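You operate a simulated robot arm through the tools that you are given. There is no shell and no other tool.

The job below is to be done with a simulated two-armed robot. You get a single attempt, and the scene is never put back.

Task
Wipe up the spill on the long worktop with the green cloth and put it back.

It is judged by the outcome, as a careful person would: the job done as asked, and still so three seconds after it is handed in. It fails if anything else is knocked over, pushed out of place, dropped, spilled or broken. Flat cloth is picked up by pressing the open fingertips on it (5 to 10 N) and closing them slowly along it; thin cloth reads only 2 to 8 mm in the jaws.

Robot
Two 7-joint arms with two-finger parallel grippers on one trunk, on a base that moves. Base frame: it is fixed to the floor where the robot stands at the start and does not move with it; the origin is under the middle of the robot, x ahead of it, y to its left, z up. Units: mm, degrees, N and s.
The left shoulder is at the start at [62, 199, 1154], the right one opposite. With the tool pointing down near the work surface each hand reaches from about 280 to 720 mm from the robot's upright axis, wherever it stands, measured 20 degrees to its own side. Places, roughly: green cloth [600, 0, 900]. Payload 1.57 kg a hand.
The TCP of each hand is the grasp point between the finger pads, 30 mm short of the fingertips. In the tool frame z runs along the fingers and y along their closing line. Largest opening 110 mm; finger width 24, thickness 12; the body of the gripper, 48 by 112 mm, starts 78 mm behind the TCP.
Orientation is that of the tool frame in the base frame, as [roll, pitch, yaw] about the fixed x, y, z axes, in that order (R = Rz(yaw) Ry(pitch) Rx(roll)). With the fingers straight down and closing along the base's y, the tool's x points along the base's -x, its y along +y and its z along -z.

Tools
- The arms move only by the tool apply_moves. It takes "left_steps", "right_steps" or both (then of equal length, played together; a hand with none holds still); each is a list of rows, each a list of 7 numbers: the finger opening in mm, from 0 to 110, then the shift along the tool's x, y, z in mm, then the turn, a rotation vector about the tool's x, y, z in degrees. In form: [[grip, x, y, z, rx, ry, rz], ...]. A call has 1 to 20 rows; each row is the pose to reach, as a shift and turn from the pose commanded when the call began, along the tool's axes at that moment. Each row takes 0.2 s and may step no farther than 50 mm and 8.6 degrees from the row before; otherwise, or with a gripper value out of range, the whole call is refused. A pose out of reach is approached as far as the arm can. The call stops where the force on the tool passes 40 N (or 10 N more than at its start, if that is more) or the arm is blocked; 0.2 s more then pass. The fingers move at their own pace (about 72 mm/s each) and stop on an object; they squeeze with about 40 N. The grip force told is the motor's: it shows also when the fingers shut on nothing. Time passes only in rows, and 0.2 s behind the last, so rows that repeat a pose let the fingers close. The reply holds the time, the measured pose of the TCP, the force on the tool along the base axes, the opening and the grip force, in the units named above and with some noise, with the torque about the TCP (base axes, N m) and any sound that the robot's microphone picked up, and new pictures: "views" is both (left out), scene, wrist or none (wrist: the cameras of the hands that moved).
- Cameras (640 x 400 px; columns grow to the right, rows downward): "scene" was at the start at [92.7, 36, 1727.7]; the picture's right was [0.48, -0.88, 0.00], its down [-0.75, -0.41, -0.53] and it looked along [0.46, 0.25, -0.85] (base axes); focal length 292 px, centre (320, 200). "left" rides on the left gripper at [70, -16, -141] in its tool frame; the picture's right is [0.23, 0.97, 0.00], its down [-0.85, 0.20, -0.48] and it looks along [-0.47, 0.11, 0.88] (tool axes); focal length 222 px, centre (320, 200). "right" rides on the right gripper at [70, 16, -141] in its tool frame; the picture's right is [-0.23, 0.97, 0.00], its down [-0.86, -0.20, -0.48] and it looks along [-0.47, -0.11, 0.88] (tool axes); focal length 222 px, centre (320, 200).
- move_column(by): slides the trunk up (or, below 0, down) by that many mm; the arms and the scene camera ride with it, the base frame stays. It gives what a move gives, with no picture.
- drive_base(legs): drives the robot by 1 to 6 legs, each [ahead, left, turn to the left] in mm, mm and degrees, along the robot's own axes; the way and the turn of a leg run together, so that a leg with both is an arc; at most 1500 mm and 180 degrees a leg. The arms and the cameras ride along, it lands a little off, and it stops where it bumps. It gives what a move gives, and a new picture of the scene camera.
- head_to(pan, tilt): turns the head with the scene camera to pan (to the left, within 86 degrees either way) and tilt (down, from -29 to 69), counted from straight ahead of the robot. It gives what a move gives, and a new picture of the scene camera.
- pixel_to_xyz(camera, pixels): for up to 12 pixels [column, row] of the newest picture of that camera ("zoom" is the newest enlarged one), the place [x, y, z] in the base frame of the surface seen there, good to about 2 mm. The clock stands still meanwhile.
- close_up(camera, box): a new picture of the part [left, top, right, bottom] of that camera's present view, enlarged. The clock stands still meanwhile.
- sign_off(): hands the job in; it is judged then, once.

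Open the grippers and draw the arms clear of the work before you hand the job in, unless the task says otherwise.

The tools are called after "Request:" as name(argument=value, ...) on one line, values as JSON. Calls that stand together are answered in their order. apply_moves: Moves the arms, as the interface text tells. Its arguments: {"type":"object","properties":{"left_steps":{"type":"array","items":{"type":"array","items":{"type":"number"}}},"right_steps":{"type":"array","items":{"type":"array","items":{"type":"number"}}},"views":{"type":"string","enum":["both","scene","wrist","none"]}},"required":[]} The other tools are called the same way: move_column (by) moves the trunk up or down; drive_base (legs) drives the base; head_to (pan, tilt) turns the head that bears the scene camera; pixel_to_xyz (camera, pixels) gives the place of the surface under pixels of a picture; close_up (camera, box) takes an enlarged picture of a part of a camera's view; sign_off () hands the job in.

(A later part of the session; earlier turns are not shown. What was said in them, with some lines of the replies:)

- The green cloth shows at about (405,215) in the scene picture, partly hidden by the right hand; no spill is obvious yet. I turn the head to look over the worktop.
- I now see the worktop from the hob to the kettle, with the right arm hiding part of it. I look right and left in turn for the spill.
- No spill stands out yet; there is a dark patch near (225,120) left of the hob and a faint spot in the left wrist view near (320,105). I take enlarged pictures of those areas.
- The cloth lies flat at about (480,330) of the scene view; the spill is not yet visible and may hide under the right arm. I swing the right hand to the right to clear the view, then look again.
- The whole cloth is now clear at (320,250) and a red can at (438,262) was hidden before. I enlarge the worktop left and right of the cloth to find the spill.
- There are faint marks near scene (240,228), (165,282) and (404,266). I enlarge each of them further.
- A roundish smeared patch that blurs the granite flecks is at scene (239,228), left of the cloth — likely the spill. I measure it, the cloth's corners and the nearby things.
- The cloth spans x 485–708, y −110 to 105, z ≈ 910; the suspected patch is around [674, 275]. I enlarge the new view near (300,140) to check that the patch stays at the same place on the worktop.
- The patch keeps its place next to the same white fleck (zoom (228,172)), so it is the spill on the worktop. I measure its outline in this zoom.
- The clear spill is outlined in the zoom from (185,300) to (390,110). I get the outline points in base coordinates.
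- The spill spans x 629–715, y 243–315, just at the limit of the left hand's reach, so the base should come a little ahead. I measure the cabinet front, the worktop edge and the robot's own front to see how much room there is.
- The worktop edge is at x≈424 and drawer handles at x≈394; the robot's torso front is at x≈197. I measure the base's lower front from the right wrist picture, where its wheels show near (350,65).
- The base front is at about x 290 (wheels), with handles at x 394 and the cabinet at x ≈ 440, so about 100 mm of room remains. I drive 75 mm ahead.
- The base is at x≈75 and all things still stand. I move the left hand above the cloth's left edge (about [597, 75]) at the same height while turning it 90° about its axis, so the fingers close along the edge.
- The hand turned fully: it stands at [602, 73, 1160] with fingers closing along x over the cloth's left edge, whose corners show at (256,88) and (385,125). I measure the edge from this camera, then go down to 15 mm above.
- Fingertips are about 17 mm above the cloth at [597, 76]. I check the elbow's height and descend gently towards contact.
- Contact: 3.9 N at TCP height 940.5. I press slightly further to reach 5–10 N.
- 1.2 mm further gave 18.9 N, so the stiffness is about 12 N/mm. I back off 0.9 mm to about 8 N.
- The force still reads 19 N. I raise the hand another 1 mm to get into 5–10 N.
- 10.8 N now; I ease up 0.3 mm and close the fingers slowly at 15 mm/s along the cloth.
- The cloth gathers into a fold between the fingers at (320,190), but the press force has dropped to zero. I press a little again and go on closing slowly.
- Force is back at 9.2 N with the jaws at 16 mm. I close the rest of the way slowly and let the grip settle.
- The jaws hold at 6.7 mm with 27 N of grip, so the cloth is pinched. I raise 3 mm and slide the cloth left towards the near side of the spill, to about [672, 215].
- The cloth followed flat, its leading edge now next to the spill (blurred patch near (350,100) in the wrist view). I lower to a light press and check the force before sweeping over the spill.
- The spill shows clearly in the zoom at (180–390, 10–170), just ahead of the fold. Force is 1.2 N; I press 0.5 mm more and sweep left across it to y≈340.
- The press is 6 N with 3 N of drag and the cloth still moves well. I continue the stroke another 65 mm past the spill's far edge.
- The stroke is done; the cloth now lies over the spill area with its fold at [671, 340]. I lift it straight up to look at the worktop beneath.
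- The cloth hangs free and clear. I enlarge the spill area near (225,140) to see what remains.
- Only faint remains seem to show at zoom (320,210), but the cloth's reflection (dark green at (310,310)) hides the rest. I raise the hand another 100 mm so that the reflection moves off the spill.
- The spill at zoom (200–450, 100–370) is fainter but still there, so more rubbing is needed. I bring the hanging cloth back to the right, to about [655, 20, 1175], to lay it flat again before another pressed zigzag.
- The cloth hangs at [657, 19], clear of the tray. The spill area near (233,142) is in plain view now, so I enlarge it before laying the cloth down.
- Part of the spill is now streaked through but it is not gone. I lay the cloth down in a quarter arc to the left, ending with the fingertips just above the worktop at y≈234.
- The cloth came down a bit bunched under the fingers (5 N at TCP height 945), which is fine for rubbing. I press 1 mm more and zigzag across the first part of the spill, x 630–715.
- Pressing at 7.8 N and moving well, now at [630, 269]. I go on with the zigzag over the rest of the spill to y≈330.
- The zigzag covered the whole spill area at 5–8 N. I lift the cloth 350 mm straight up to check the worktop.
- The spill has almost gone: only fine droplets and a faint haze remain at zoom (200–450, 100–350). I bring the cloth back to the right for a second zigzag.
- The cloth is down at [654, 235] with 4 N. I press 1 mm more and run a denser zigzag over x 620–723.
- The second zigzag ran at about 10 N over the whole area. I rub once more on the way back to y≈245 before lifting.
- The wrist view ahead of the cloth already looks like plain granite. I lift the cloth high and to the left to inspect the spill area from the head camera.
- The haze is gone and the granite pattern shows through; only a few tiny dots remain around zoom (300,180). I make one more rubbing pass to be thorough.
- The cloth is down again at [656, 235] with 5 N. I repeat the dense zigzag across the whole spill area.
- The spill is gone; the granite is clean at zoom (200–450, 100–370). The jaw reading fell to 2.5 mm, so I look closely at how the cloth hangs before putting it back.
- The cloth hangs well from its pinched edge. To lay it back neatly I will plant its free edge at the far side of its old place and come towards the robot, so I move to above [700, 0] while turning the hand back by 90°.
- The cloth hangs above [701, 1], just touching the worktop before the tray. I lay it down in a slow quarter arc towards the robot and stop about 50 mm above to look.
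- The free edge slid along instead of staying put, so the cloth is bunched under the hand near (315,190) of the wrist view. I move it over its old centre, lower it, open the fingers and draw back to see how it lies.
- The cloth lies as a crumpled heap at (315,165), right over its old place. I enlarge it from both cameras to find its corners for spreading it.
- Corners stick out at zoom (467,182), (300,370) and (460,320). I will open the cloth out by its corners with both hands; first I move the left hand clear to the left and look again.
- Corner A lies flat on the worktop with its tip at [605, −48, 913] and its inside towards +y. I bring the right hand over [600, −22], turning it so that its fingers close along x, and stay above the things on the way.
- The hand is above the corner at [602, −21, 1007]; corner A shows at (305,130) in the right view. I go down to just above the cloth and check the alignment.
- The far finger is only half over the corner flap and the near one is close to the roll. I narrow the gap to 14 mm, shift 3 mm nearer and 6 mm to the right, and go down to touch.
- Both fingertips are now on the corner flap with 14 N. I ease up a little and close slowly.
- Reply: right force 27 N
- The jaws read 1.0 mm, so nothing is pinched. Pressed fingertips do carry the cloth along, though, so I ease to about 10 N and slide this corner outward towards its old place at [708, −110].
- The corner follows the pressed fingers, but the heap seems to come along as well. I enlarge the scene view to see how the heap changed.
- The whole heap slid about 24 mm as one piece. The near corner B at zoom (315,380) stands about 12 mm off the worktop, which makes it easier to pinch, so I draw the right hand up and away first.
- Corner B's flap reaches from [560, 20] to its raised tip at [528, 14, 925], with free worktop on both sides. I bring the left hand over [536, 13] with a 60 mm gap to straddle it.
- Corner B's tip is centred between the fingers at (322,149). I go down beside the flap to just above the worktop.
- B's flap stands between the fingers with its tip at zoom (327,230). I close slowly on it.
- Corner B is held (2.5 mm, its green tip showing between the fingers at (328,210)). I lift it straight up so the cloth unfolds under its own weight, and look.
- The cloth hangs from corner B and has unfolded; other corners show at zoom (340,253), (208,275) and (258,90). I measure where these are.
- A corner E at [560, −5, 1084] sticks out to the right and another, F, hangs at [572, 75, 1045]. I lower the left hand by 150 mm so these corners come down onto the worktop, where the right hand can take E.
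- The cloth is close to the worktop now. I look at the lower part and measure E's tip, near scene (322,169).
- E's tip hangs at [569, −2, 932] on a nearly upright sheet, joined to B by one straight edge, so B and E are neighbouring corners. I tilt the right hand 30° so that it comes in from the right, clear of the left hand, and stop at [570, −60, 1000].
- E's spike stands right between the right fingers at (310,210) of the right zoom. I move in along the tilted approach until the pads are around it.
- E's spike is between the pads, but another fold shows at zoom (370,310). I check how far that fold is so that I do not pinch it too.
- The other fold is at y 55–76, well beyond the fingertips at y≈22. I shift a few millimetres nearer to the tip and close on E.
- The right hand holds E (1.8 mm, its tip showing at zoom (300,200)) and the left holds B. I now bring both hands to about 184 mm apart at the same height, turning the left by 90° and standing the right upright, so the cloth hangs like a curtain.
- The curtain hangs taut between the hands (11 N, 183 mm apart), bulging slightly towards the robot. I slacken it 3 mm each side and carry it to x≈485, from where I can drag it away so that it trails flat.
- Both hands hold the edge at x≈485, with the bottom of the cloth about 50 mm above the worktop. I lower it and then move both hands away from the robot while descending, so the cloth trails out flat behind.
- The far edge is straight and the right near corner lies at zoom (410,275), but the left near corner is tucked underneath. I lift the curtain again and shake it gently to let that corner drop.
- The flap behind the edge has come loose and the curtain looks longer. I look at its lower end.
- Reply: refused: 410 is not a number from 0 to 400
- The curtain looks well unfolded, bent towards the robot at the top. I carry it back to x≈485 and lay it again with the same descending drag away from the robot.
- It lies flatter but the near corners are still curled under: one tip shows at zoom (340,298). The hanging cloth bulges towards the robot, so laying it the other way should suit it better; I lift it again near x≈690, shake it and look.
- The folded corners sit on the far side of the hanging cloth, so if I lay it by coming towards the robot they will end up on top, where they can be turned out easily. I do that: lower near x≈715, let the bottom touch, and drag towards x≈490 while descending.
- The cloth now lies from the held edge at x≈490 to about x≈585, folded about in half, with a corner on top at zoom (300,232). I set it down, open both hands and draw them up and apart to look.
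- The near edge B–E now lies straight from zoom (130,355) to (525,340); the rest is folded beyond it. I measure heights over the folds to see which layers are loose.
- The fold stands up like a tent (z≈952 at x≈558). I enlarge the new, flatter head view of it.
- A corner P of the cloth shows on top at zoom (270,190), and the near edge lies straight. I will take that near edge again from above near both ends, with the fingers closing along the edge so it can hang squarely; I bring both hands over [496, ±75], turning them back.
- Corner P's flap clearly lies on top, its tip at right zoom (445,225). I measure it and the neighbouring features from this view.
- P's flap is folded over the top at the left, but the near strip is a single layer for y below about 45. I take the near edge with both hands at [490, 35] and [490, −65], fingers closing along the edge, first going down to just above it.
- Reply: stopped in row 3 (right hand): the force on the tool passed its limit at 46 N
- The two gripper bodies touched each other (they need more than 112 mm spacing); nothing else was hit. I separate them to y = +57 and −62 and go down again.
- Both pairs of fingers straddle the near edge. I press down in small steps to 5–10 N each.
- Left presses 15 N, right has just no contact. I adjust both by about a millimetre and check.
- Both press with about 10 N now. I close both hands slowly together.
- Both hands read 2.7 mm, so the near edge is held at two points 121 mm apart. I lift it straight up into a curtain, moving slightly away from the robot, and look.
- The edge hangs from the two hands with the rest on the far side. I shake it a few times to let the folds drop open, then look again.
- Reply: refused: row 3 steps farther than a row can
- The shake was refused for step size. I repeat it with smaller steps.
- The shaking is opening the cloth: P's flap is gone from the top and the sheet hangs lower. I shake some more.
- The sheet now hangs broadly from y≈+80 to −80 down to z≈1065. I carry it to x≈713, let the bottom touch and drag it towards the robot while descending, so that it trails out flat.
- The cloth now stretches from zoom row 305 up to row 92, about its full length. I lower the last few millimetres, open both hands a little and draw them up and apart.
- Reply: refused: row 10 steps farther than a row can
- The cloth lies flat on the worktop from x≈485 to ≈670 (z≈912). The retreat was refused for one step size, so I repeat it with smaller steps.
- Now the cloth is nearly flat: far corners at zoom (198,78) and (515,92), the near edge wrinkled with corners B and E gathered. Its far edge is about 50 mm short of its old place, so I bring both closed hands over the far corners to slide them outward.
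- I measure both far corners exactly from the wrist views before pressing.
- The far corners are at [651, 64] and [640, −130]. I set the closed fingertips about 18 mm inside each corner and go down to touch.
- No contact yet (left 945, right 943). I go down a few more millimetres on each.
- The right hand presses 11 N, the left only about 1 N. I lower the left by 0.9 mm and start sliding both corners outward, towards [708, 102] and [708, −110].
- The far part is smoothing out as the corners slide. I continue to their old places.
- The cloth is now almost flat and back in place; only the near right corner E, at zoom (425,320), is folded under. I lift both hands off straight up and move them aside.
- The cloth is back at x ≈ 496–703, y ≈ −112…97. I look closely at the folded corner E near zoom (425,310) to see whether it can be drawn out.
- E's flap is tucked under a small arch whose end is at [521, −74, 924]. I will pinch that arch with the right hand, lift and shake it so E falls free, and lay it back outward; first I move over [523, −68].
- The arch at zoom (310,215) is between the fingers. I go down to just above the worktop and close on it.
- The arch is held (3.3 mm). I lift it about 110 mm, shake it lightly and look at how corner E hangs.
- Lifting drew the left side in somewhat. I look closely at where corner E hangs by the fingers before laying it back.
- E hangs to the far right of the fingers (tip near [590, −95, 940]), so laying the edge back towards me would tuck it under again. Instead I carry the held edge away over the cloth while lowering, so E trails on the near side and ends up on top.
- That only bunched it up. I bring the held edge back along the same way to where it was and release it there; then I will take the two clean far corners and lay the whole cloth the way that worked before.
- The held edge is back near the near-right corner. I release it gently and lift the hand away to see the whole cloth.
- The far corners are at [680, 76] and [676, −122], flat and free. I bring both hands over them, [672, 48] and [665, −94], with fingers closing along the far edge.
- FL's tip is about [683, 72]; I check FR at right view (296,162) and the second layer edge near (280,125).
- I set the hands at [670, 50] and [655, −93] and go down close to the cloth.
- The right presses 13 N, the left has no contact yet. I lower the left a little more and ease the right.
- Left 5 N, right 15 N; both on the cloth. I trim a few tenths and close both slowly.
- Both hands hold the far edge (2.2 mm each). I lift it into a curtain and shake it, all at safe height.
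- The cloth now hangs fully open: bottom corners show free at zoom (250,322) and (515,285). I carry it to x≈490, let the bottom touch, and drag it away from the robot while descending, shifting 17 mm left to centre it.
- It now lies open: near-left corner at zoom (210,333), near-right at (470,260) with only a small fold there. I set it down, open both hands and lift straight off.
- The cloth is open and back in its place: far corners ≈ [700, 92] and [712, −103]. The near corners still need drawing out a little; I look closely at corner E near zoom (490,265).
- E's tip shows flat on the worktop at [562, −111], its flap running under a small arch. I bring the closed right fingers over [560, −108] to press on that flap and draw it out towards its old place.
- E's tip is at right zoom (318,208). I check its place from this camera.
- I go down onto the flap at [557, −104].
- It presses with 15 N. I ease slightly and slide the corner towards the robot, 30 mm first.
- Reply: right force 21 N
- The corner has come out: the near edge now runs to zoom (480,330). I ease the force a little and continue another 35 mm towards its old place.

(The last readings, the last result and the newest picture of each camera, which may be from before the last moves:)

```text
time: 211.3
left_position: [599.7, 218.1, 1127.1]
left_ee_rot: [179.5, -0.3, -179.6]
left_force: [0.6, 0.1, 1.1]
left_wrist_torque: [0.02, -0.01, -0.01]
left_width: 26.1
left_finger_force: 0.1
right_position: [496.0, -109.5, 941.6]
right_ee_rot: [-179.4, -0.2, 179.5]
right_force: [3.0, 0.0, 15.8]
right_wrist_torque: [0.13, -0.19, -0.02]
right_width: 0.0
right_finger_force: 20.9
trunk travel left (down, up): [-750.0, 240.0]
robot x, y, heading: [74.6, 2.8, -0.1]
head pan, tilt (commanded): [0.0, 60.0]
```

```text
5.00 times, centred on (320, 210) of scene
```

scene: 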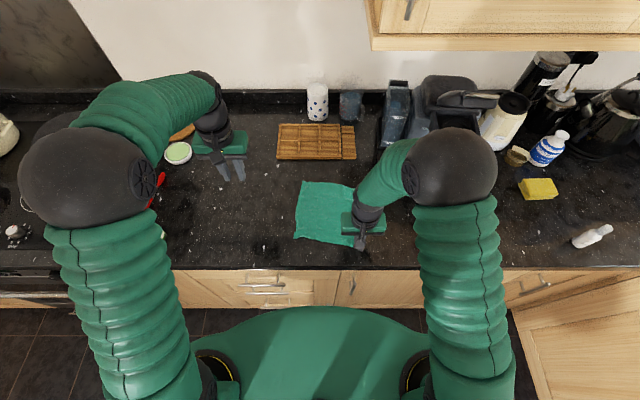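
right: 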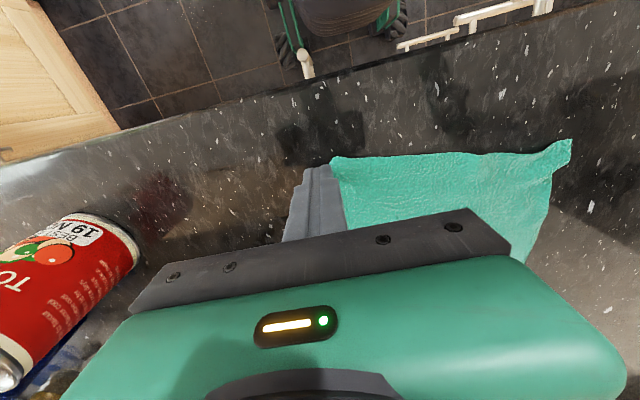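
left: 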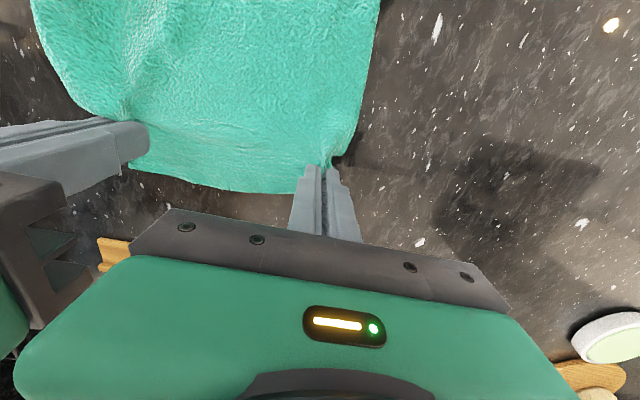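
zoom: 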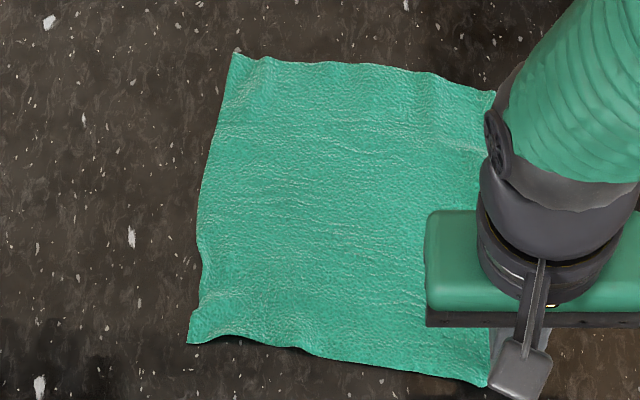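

The cloth is fully flat now, just slightly turned. I lift the right hand straight off and move it aside, then measure all four corners.

Request:
apply_moves(right_steps=[[0, 0, 0, -5, 0, 0, 0], [0, 0, 0, -30, 0, 0, 0], [0, 0, 0, -70, 0, 0, 0], [0, 0, -25, -105, 0, 0, 0], [0, 0, -60, -135, 0, 0, 0], [0, 0, -95, -160, 0, 0, 0], [0, 0, -130, -175, 0, 0, 0]], views="scene")

Request:
close_up(camera="scene", box=[256, 170, 384, 250])

Request:
pixel_to_xyz(camera="zoom", pixels=[[237, 57], [492, 95], [192, 340], [484, 381], [340, 215], [365, 68], [200, 200], [490, 250], [330, 355]])

```text
time: 212.9
left_position: [598.9, 215.5, 1128.0]
left_ee_rot: [179.4, -0.3, -179.6]
left_force: [0.0, -0.8, 0.1]
left_wrist_torque: [-0.01, -0.01, 0.02]
left_width: 26.0
left_finger_force: 0.0
right_position: [494.9, -239.6, 1118.0]
right_ee_rot: [-179.7, -0.1, 179.5]
right_force: [-0.5, -0.2, 0.3]
right_wrist_torque: [0.01, 0.01, 0.01]
right_width: 0.1
right_finger_force: 21.3
trunk travel left (down, up): [-750.0, 240.0]
robot x, y, heading: [75.6, 1.6, 0.0]
head pan, tilt (commanded): [0.0, 60.0]
```

scene: 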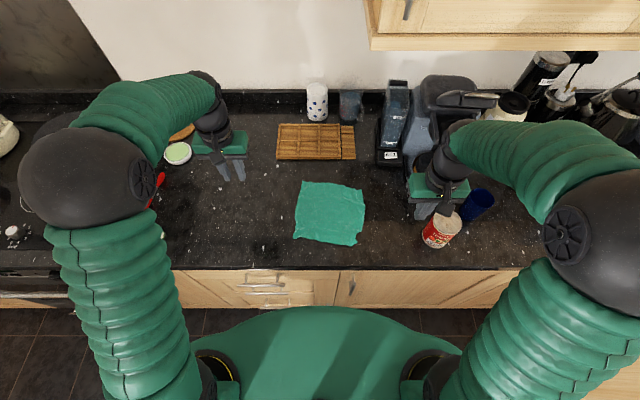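

```text
5.00 times, centred on (320, 210) of scene
```

zoom: 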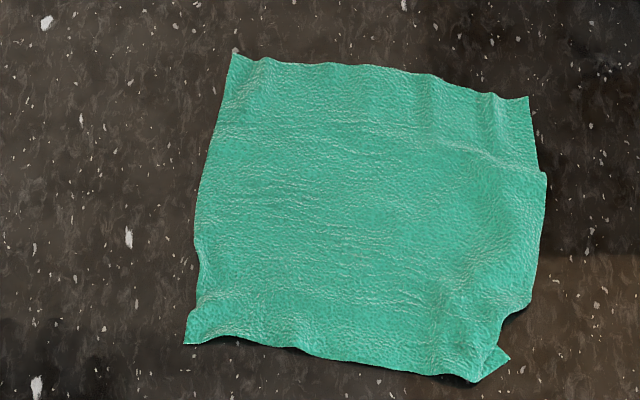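

```text
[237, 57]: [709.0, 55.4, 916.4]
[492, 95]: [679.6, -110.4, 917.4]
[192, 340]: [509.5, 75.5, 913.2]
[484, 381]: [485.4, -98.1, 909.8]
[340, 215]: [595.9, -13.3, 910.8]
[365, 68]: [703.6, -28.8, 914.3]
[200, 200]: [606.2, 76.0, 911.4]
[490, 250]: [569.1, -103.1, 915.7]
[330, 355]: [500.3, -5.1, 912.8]
```

The cloth is flat again with corners at about [709, 57], [678, −134], [507, 80] and [497, −113]: some 25 mm to the right and 9° turned from its old pose. I bring both closed hands over the far corners to slide it exactly back.

Request:
apply_moves(left_steps=[[10, -10, -20, 0, 0, 0, 0], [0, -20, -40, 0, 0, 0, 0], [0, -30, -60, 0, 0, 0, 0], [0, -40, -80, 15, 0, 0, 0], [0, -50, -100, 35, 0, 0, 0], [0, -60, -120, 60, 0, 0, 0], [0, -70, -140, 85, 0, 0, 0], [0, -80, -160, 110, 0, 0, 0], [0, -87, -176, 130, 0, 0, 0]], right_steps=[[0, -18, 14, 0, 0, 0, 0], [0, -37, 28, 0, 0, 0, 0], [0, -55, 42, 0, 0, 0, 0], [0, -74, 57, 10, 0, 0, 0], [0, -92, 71, 30, 0, 0, 0], [0, -111, 85, 50, 0, 0, 0], [0, -130, 100, 75, 0, 0, 0], [0, -148, 114, 98, 0, 0, 0], [0, -166, 128, 118, 0, 0, 0]], views="wrist")

Request:
pixel_to_xyz(camera="left", pixels=[[325, 165], [330, 170], [320, 160], [335, 160]])

Request:
close_up(camera="left", box=[160, 60, 480, 260])

Request:
close_up(camera="right", box=[160, 60, 480, 260])

```text
time: 214.9
left_position: [688.2, 43.1, 991.8]
left_ee_rot: [179.3, -0.3, -179.5]
left_force: [0.1, 0.3, -0.2]
left_wrist_torque: [0.0, 0.01, 0.0]
left_width: 0.0
left_finger_force: 21.4
right_position: [663.3, -112.8, 996.8]
right_ee_rot: [-179.6, -0.2, 179.6]
right_force: [0.7, 0.3, -0.5]
right_wrist_torque: [0.01, 0.02, 0.02]
right_width: 0.0
right_finger_force: 20.7
trunk travel left (down, up): [-750.0, 240.0]
robot x, y, heading: [74.8, -1.1, 0.1]
head pan, tilt (commanded): [0.0, 60.0]
```

right: 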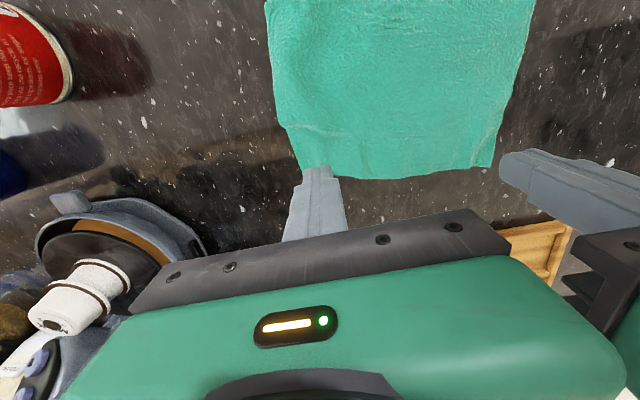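
left: 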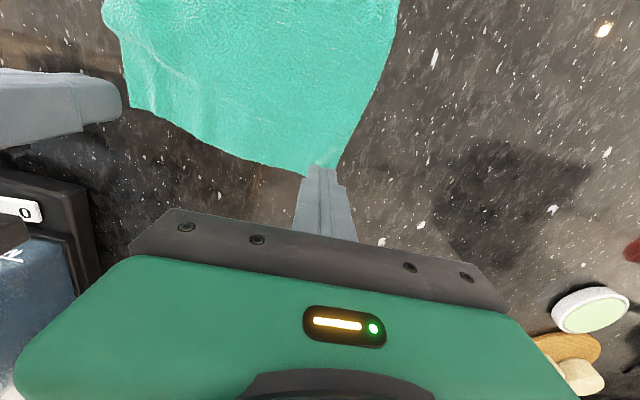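

```text
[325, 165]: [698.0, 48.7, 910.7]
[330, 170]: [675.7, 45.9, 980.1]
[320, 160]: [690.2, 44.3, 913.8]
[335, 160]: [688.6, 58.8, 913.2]
```

```text
2.00 times, centred on (320, 160) of left
```

zoom: 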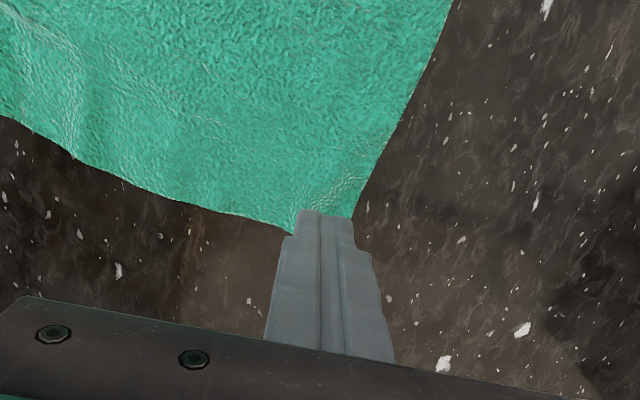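

```text
2.00 times, centred on (320, 160) of right
```

zoom: 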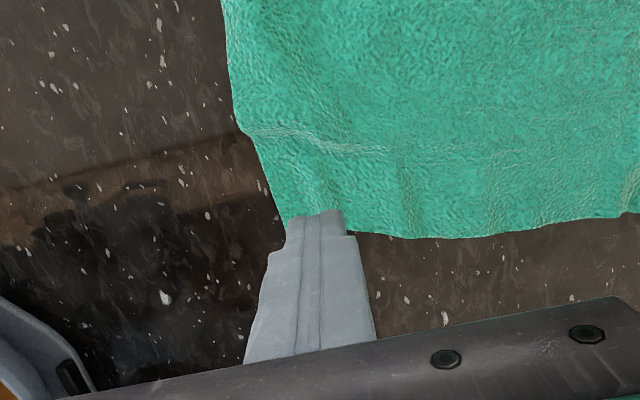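

Both hands are above the far corners. I go down to touch the cloth there.

Request:
apply_moves(left_steps=[[0, 2, -3, 20, 0, 0, 0], [0, 2, -3, 40, 0, 0, 0], [0, 2, -3, 46, 0, 0, 0], [0, 2, -3, 49, 0, 0, 0], [0, 2, -3, 50, 0, 0, 0]], right_steps=[[0, 0, 0, 20, 0, 0, 0], [0, 0, 0, 42, 0, 0, 0], [0, 0, 0, 50, 0, 0, 0], [0, 0, 0, 54, 0, 0, 0], [0, 0, 0, 55, 0, 0, 0]], views="none")

```text
time: 216.1
left_position: [686.6, 40.4, 942.6]
left_ee_rot: [179.5, -0.2, -179.5]
left_force: [-0.2, 0.5, 0.7]
left_wrist_torque: [-0.01, 0.01, 0.03]
left_width: 0.1
left_finger_force: 21.5
right_position: [662.0, -115.5, 942.0]
right_ee_rot: [-179.5, -0.2, 179.6]
right_force: [-0.6, -0.8, -0.4]
right_wrist_torque: [-0.01, 0.0, -0.01]
right_width: 0.0
right_finger_force: 20.8
trunk travel left (down, up): [-750.0, 240.0]
robot x, y, heading: [72.4, -1.9, 0.1]
head pan, tilt (commanded): [0.0, 60.0]
```

Request:
apply_moves(left_steps=[[0, 0, 0, 0.7, 0, 0, 0], [0, 0, 0, 1.3, 0, 0, 0], [0, 0, 0, 1.3, 0, 0, 0]], right_steps=[[0, 0, 0, 0.7, 0, 0, 0], [0, 0, 0, 1.3, 0, 0, 0], [0, 0, 0, 1.3, 0, 0, 0]], views="none")

```text
time: 216.9
left_position: [685.4, 40.3, 943.6]
left_ee_rot: [179.5, -0.2, -179.6]
left_force: [-0.5, -0.7, 0.6]
left_wrist_torque: [0.0, -0.01, -0.01]
left_width: 0.0
left_finger_force: 21.6
right_position: [662.9, -114.6, 943.1]
right_ee_rot: [-179.6, -0.2, 179.5]
right_force: [-0.1, 0.8, -0.2]
right_wrist_torque: [0.01, 0.0, 0.01]
right_width: 0.0
right_finger_force: 21.3
trunk travel left (down, up): [-750.0, 240.0]
robot x, y, heading: [72.3, 1.7, 0.3]
head pan, tilt (commanded): [0.0, 60.0]
```

Still no contact on either hand. I go down a further 1–2 mm.

Request:
apply_moves(left_steps=[[0, 0, 0, 0.8, 0, 0, 0], [0, 0, 0, 1.5, 0, 0, 0], [0, 0, 0, 1.5, 0, 0, 0]], right_steps=[[0, 0, 0, 0.8, 0, 0, 0], [0, 0, 0, 1.5, 0, 0, 0], [0, 0, 0, 1.5, 0, 0, 0]], views="none")

```text
time: 217.7
left_position: [684.7, 41.0, 942.5]
left_ee_rot: [179.4, -0.2, -179.7]
left_force: [0.0, 0.4, -0.5]
left_wrist_torque: [-0.03, 0.03, -0.01]
left_width: 0.3
left_finger_force: 21.4
right_position: [662.2, -114.3, 941.4]
right_ee_rot: [-179.6, 0.0, 179.5]
right_force: [-0.6, -0.1, 5.5]
right_wrist_torque: [-0.04, -0.08, -0.03]
right_width: 0.0
right_finger_force: 21.4
trunk travel left (down, up): [-750.0, 240.0]
robot x, y, heading: [78.1, -0.6, -0.0]
head pan, tilt (commanded): [0.0, 60.0]
```

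The right hand touches with 5.5 N; the left is just above. I lower the left by about 1.5 mm and the right by 0.3 mm.

Request:
apply_moves(left_steps=[[0, 0, 0, 0.7, 0, 0, 0], [0, 0, 0, 1.4, 0, 0, 0], [0, 0, 0, 1.4, 0, 0, 0]], right_steps=[[0, 0, 0, 0.2, 0, 0, 0], [0, 0, 0, 0.3, 0, 0, 0], [0, 0, 0, 0.3, 0, 0, 0]], views="none")

```text
time: 218.5
left_position: [685.1, 39.7, 941.6]
left_ee_rot: [179.5, -0.1, -179.6]
left_force: [2.1, 0.2, 5.2]
left_wrist_torque: [0.0, -0.06, -0.05]
left_width: 0.0
left_finger_force: 21.8
right_position: [662.1, -114.4, 941.6]
right_ee_rot: [-179.5, 0.1, 179.6]
right_force: [1.7, -0.7, 7.9]
right_wrist_torque: [-0.02, -0.13, 0.0]
right_width: 0.0
right_finger_force: 21.4
trunk travel left (down, up): [-750.0, 240.0]
robot x, y, heading: [77.3, 0.6, 0.1]
head pan, tilt (commanded): [0.0, 60.0]
```

Left 5 N, right 8 N. I slide both far corners together: the left one 42 mm to the left, the right one 28 mm away and 21 mm left.

Request:
apply_moves(left_steps=[[0, 0, 5, 0.3, 0, 0, 0], [0, 0, 10, 0.3, 0, 0, 0], [0, 0, 16, 0.3, 0, 0, 0], [0, 0, 21, 0.3, 0, 0, 0], [0, 0, 26, 0.3, 0, 0, 0], [0, 0, 31, 0.3, 0, 0, 0], [0, 0, 37, 0.3, 0, 0, 0], [0, 0, 42, 0.3, 0, 0, 0]], right_steps=[[0, -3, 2.5, 0, 0, 0, 0], [0, -7, 5, 0, 0, 0, 0], [0, -10, 8, 0, 0, 0, 0], [0, -14, 10.5, 0, 0, 0, 0], [0, -17, 13, 0, 0, 0, 0], [0, -21, 16, 0, 0, 0, 0], [0, -24, 18.5, 0, 0, 0, 0], [0, -28, 21, 0, 0, 0, 0]], views="both")

Request:
close_up(camera="scene", box=[256, 170, 384, 250])

```text
time: 220.3
left_position: [682.8, 82.3, 941.7]
left_ee_rot: [179.5, -0.1, -179.6]
left_force: [0.9, -4.8, 7.0]
left_wrist_torque: [-0.11, -0.01, -0.02]
left_width: 0.2
left_finger_force: 21.4
right_position: [690.0, -93.1, 939.6]
right_ee_rot: [-179.6, 0.0, 179.6]
right_force: [-1.9, 2.7, 10.0]
right_wrist_torque: [0.09, 0.0, 0.0]
right_width: 0.0
right_finger_force: 21.3
trunk travel left (down, up): [-750.0, 240.0]
robot x, y, heading: [76.2, 2.8, -0.1]
head pan, tilt (commanded): [0.0, 60.0]
```

scene: 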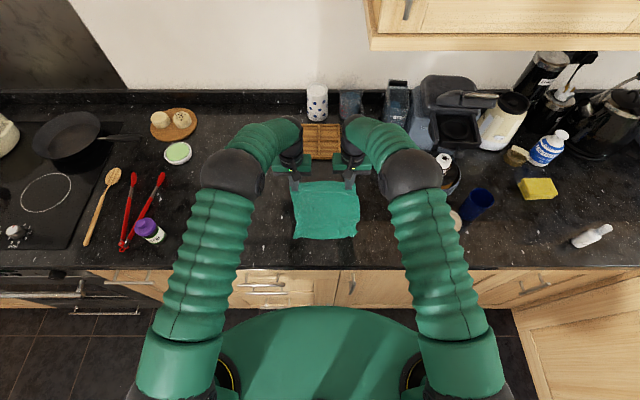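
right: 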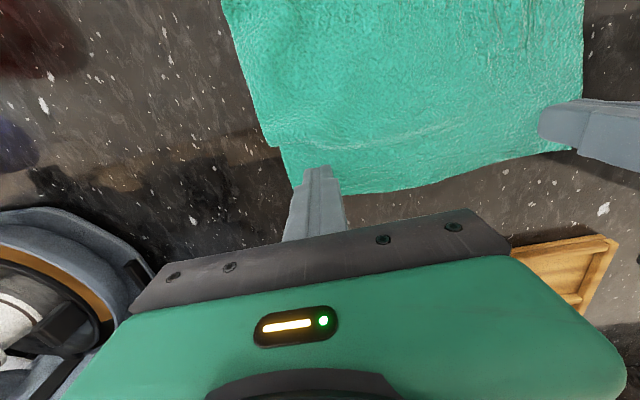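
left: 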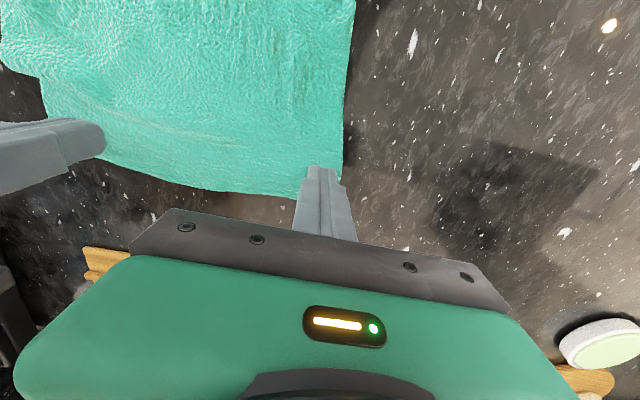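

```text
5.00 times, centred on (320, 210) of scene
```

zoom: 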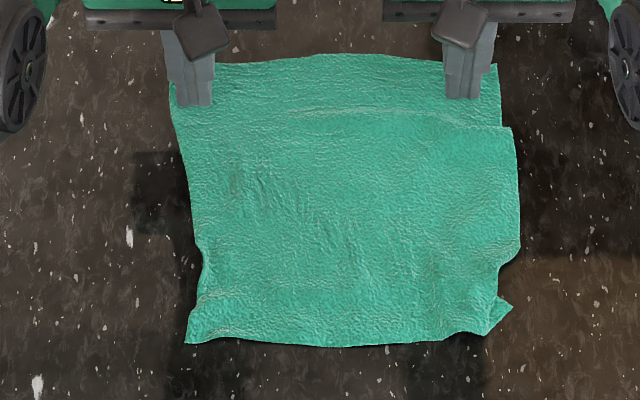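

The cloth lies square in its old place again. I lift both hands straight up and draw them well aside.

Request:
apply_moves(left_steps=[[0, 0, 0, -5, 0, 0, 0], [0, 0, 0, -30, 0, 0, 0], [0, 0, 0, -70, 0, 0, 0], [0, 10, 20, -110, 0, 0, 0], [0, 30, 50, -140, 0, 0, 0], [0, 55, 85, -165, 0, 0, 0], [0, 80, 120, -190, 0, 0, 0], [0, 105, 155, -210, 0, 0, 0]], right_steps=[[0, 0, 0, -5, 0, 0, 0], [0, 0, 0, -30, 0, 0, 0], [0, 0, 0, -70, 0, 0, 0], [0, 10, -20, -110, 0, 0, 0], [0, 30, -45, -140, 0, 0, 0], [0, 55, -75, -165, 0, 0, 0], [0, 85, -105, -190, 0, 0, 0], [0, 115, -130, -210, 0, 0, 0]], views="scene")

Request:
close_up(camera="scene", box=[256, 170, 384, 250])

Request:
pixel_to_xyz(camera="zoom", pixels=[[172, 80], [495, 68], [190, 340], [505, 308], [510, 200], [320, 58], [320, 343], [345, 200], [490, 330], [200, 250]])

```text
time: 222.1
left_position: [574.6, 235.1, 1153.6]
left_ee_rot: [179.5, 0.1, -179.6]
left_force: [0.1, 0.4, 0.3]
left_wrist_torque: [-0.02, -0.02, 0.01]
left_width: 0.0
left_finger_force: 21.3
right_position: [570.6, -221.3, 1153.5]
right_ee_rot: [-179.5, 0.0, 179.6]
right_force: [0.1, -0.9, 0.5]
right_wrist_torque: [0.0, 0.0, -0.05]
right_width: 0.3
right_finger_force: 20.9
trunk travel left (down, up): [-750.0, 240.0]
robot x, y, heading: [73.3, 2.6, -0.1]
head pan, tilt (commanded): [0.0, 60.0]
```

scene: 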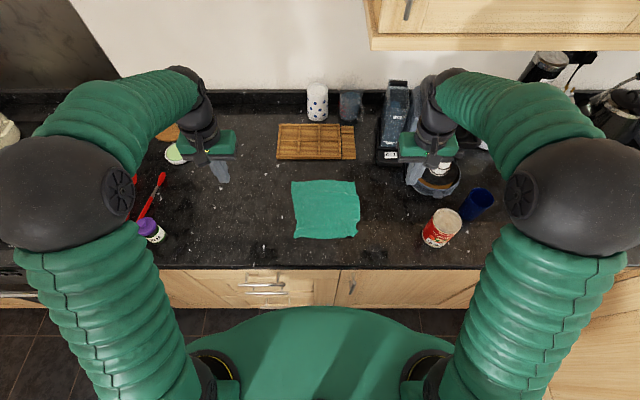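

```text
5.00 times, centred on (320, 210) of scene
```

zoom: 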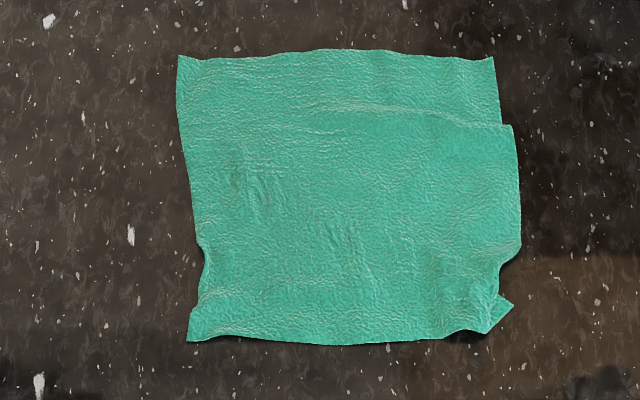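

```text
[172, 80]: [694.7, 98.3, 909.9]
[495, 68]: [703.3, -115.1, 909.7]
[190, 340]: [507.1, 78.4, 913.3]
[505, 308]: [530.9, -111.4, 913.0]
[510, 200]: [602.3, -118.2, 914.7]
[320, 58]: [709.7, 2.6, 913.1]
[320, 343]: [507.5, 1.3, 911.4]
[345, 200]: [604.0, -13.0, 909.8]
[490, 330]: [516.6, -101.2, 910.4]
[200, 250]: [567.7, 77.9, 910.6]
```

The cloth is flat and in place: corners near [708, 95], [709, −114], [507, 80] and [525, −115]. I open both grippers and draw the arms back to about their starting poses, then set the head as in the earlier overview to compare the scene.

Request:
apply_moves(left_steps=[[30, 2, 20, -2, 0, 0, 0], [50, 4, 45, -4, 0, 0, 0], [70, 6, 75, -6, 0, 0, 0], [90, 9, 105, -6, 0, 0, 0], [110, 12, 135, -6, 0, 0, 0], [110, 15, 165, -6, 0, 0, 0], [110, 15, 170, -6, 0, 0, 0], [110, 15, 170, -6, 0, 0, 0]], right_steps=[[30, 25, -10, -20, 0, 0, 0], [50, 50, -28, -36, 0, 0, 0], [70, 75, -46, -36, 0, 0, 0], [90, 100, -64, -36, 0, 0, 0], [110, 125, -82, -36, 0, 0, 0], [110, 150, -100, -36, 0, 0, 0], [110, 171, -118, -36, 0, 0, 0], [110, 180, -124, -36, 0, 0, 0]], views="none")

Request:
head_to(pan=0, tilt=69)

Request:
close_up(camera="scene", box=[180, 100, 308, 180])

Request:
close_up(camera="scene", box=[205, 122, 261, 157])

```text
time: 223.9
left_position: [562.6, 405.4, 1159.6]
left_ee_rot: [179.5, -0.1, -179.6]
left_force: [-0.4, 0.9, 0.0]
left_wrist_torque: [0.01, 0.0, 0.02]
left_width: 110.2
left_finger_force: 0.0
right_position: [391.7, -343.0, 1190.3]
right_ee_rot: [-179.5, -0.1, 179.6]
right_force: [-1.0, -0.3, -1.1]
right_wrist_torque: [0.02, -0.02, 0.02]
right_width: 109.8
right_finger_force: 0.1
trunk travel left (down, up): [-750.0, 240.0]
robot x, y, heading: [75.8, 0.4, 0.1]
head pan, tilt (commanded): [0.0, 60.0]
```

```text
time: 224.6
left_position: [563.1, 403.9, 1159.8]
left_ee_rot: [179.6, -0.2, -179.6]
left_force: [-0.1, -0.4, 0.2]
left_wrist_torque: [0.0, 0.0, 0.01]
left_width: 110.2
left_finger_force: 0.0
right_position: [393.7, -342.5, 1188.9]
right_ee_rot: [-179.5, -0.1, 179.6]
right_force: [-0.5, 0.1, -0.3]
right_wrist_torque: [-0.03, -0.04, 0.01]
right_width: 110.1
right_finger_force: 0.0
trunk travel left (down, up): [-750.0, 240.0]
robot x, y, heading: [76.9, -1.1, -0.1]
head pan, tilt (commanded): [0.0, 68.8]
```

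scene: 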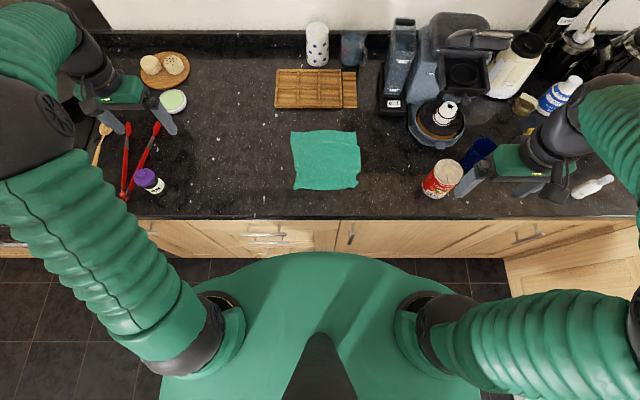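

```text
5.00 times, centred on (244, 140) of scene
```

zoom: 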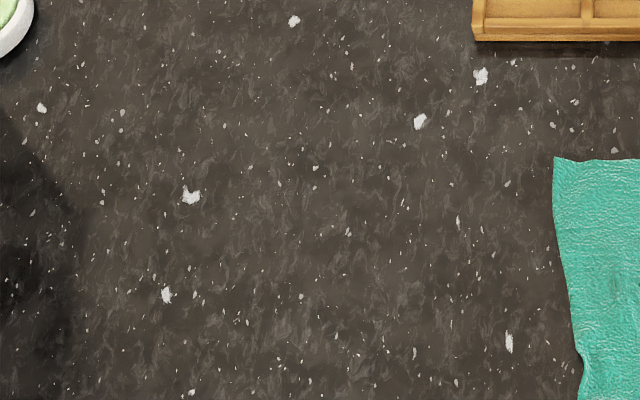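

```text
11.43 times, centred on (233, 140) of scene
```

zoom: 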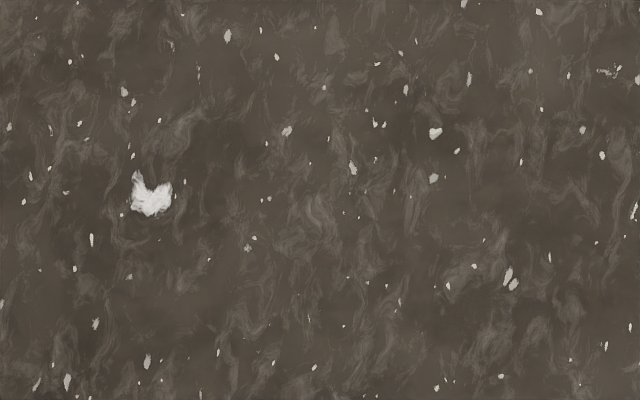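

The spill area is clean, and the cloth lies flat where it was: scene (291–361, 130–190), against (285–358, 130–195) before. Tray, can, cup, bottle and tongs stand as in the earlier overview, and both grippers are open and clear, so I hand the job in.

Request:
sign_off()

```text
The job is handed in.
```

The spill on the long worktop is wiped up, and the green cloth is back in its place. I have handed the job in; no result has come back yet.

- **Spill:** it was a clear patch about 85 by 70 mm, left of the cloth. It took four passes with the cloth pressed down. In the last close-up the granite there looked clean, with no haze or droplets left.
- **Cloth:** wiping left it crumpled, so I used both hands to shake it out and lay it flat again. Its centre is about 18 mm from where it started, going by the measured corners. The near-right corner has a small curl, and the near edge sits about 15–20 mm further from the robot than before.
- **Everything else:** the tray, can, cup, bottle and tongs look the same as in an overview taken before wiping. The two grippers bumped each other once while I was straightening the cloth, but touched nothing else.

The robot stands about 75 mm further forward than at the start. Both grippers are open and clear of the worktop.
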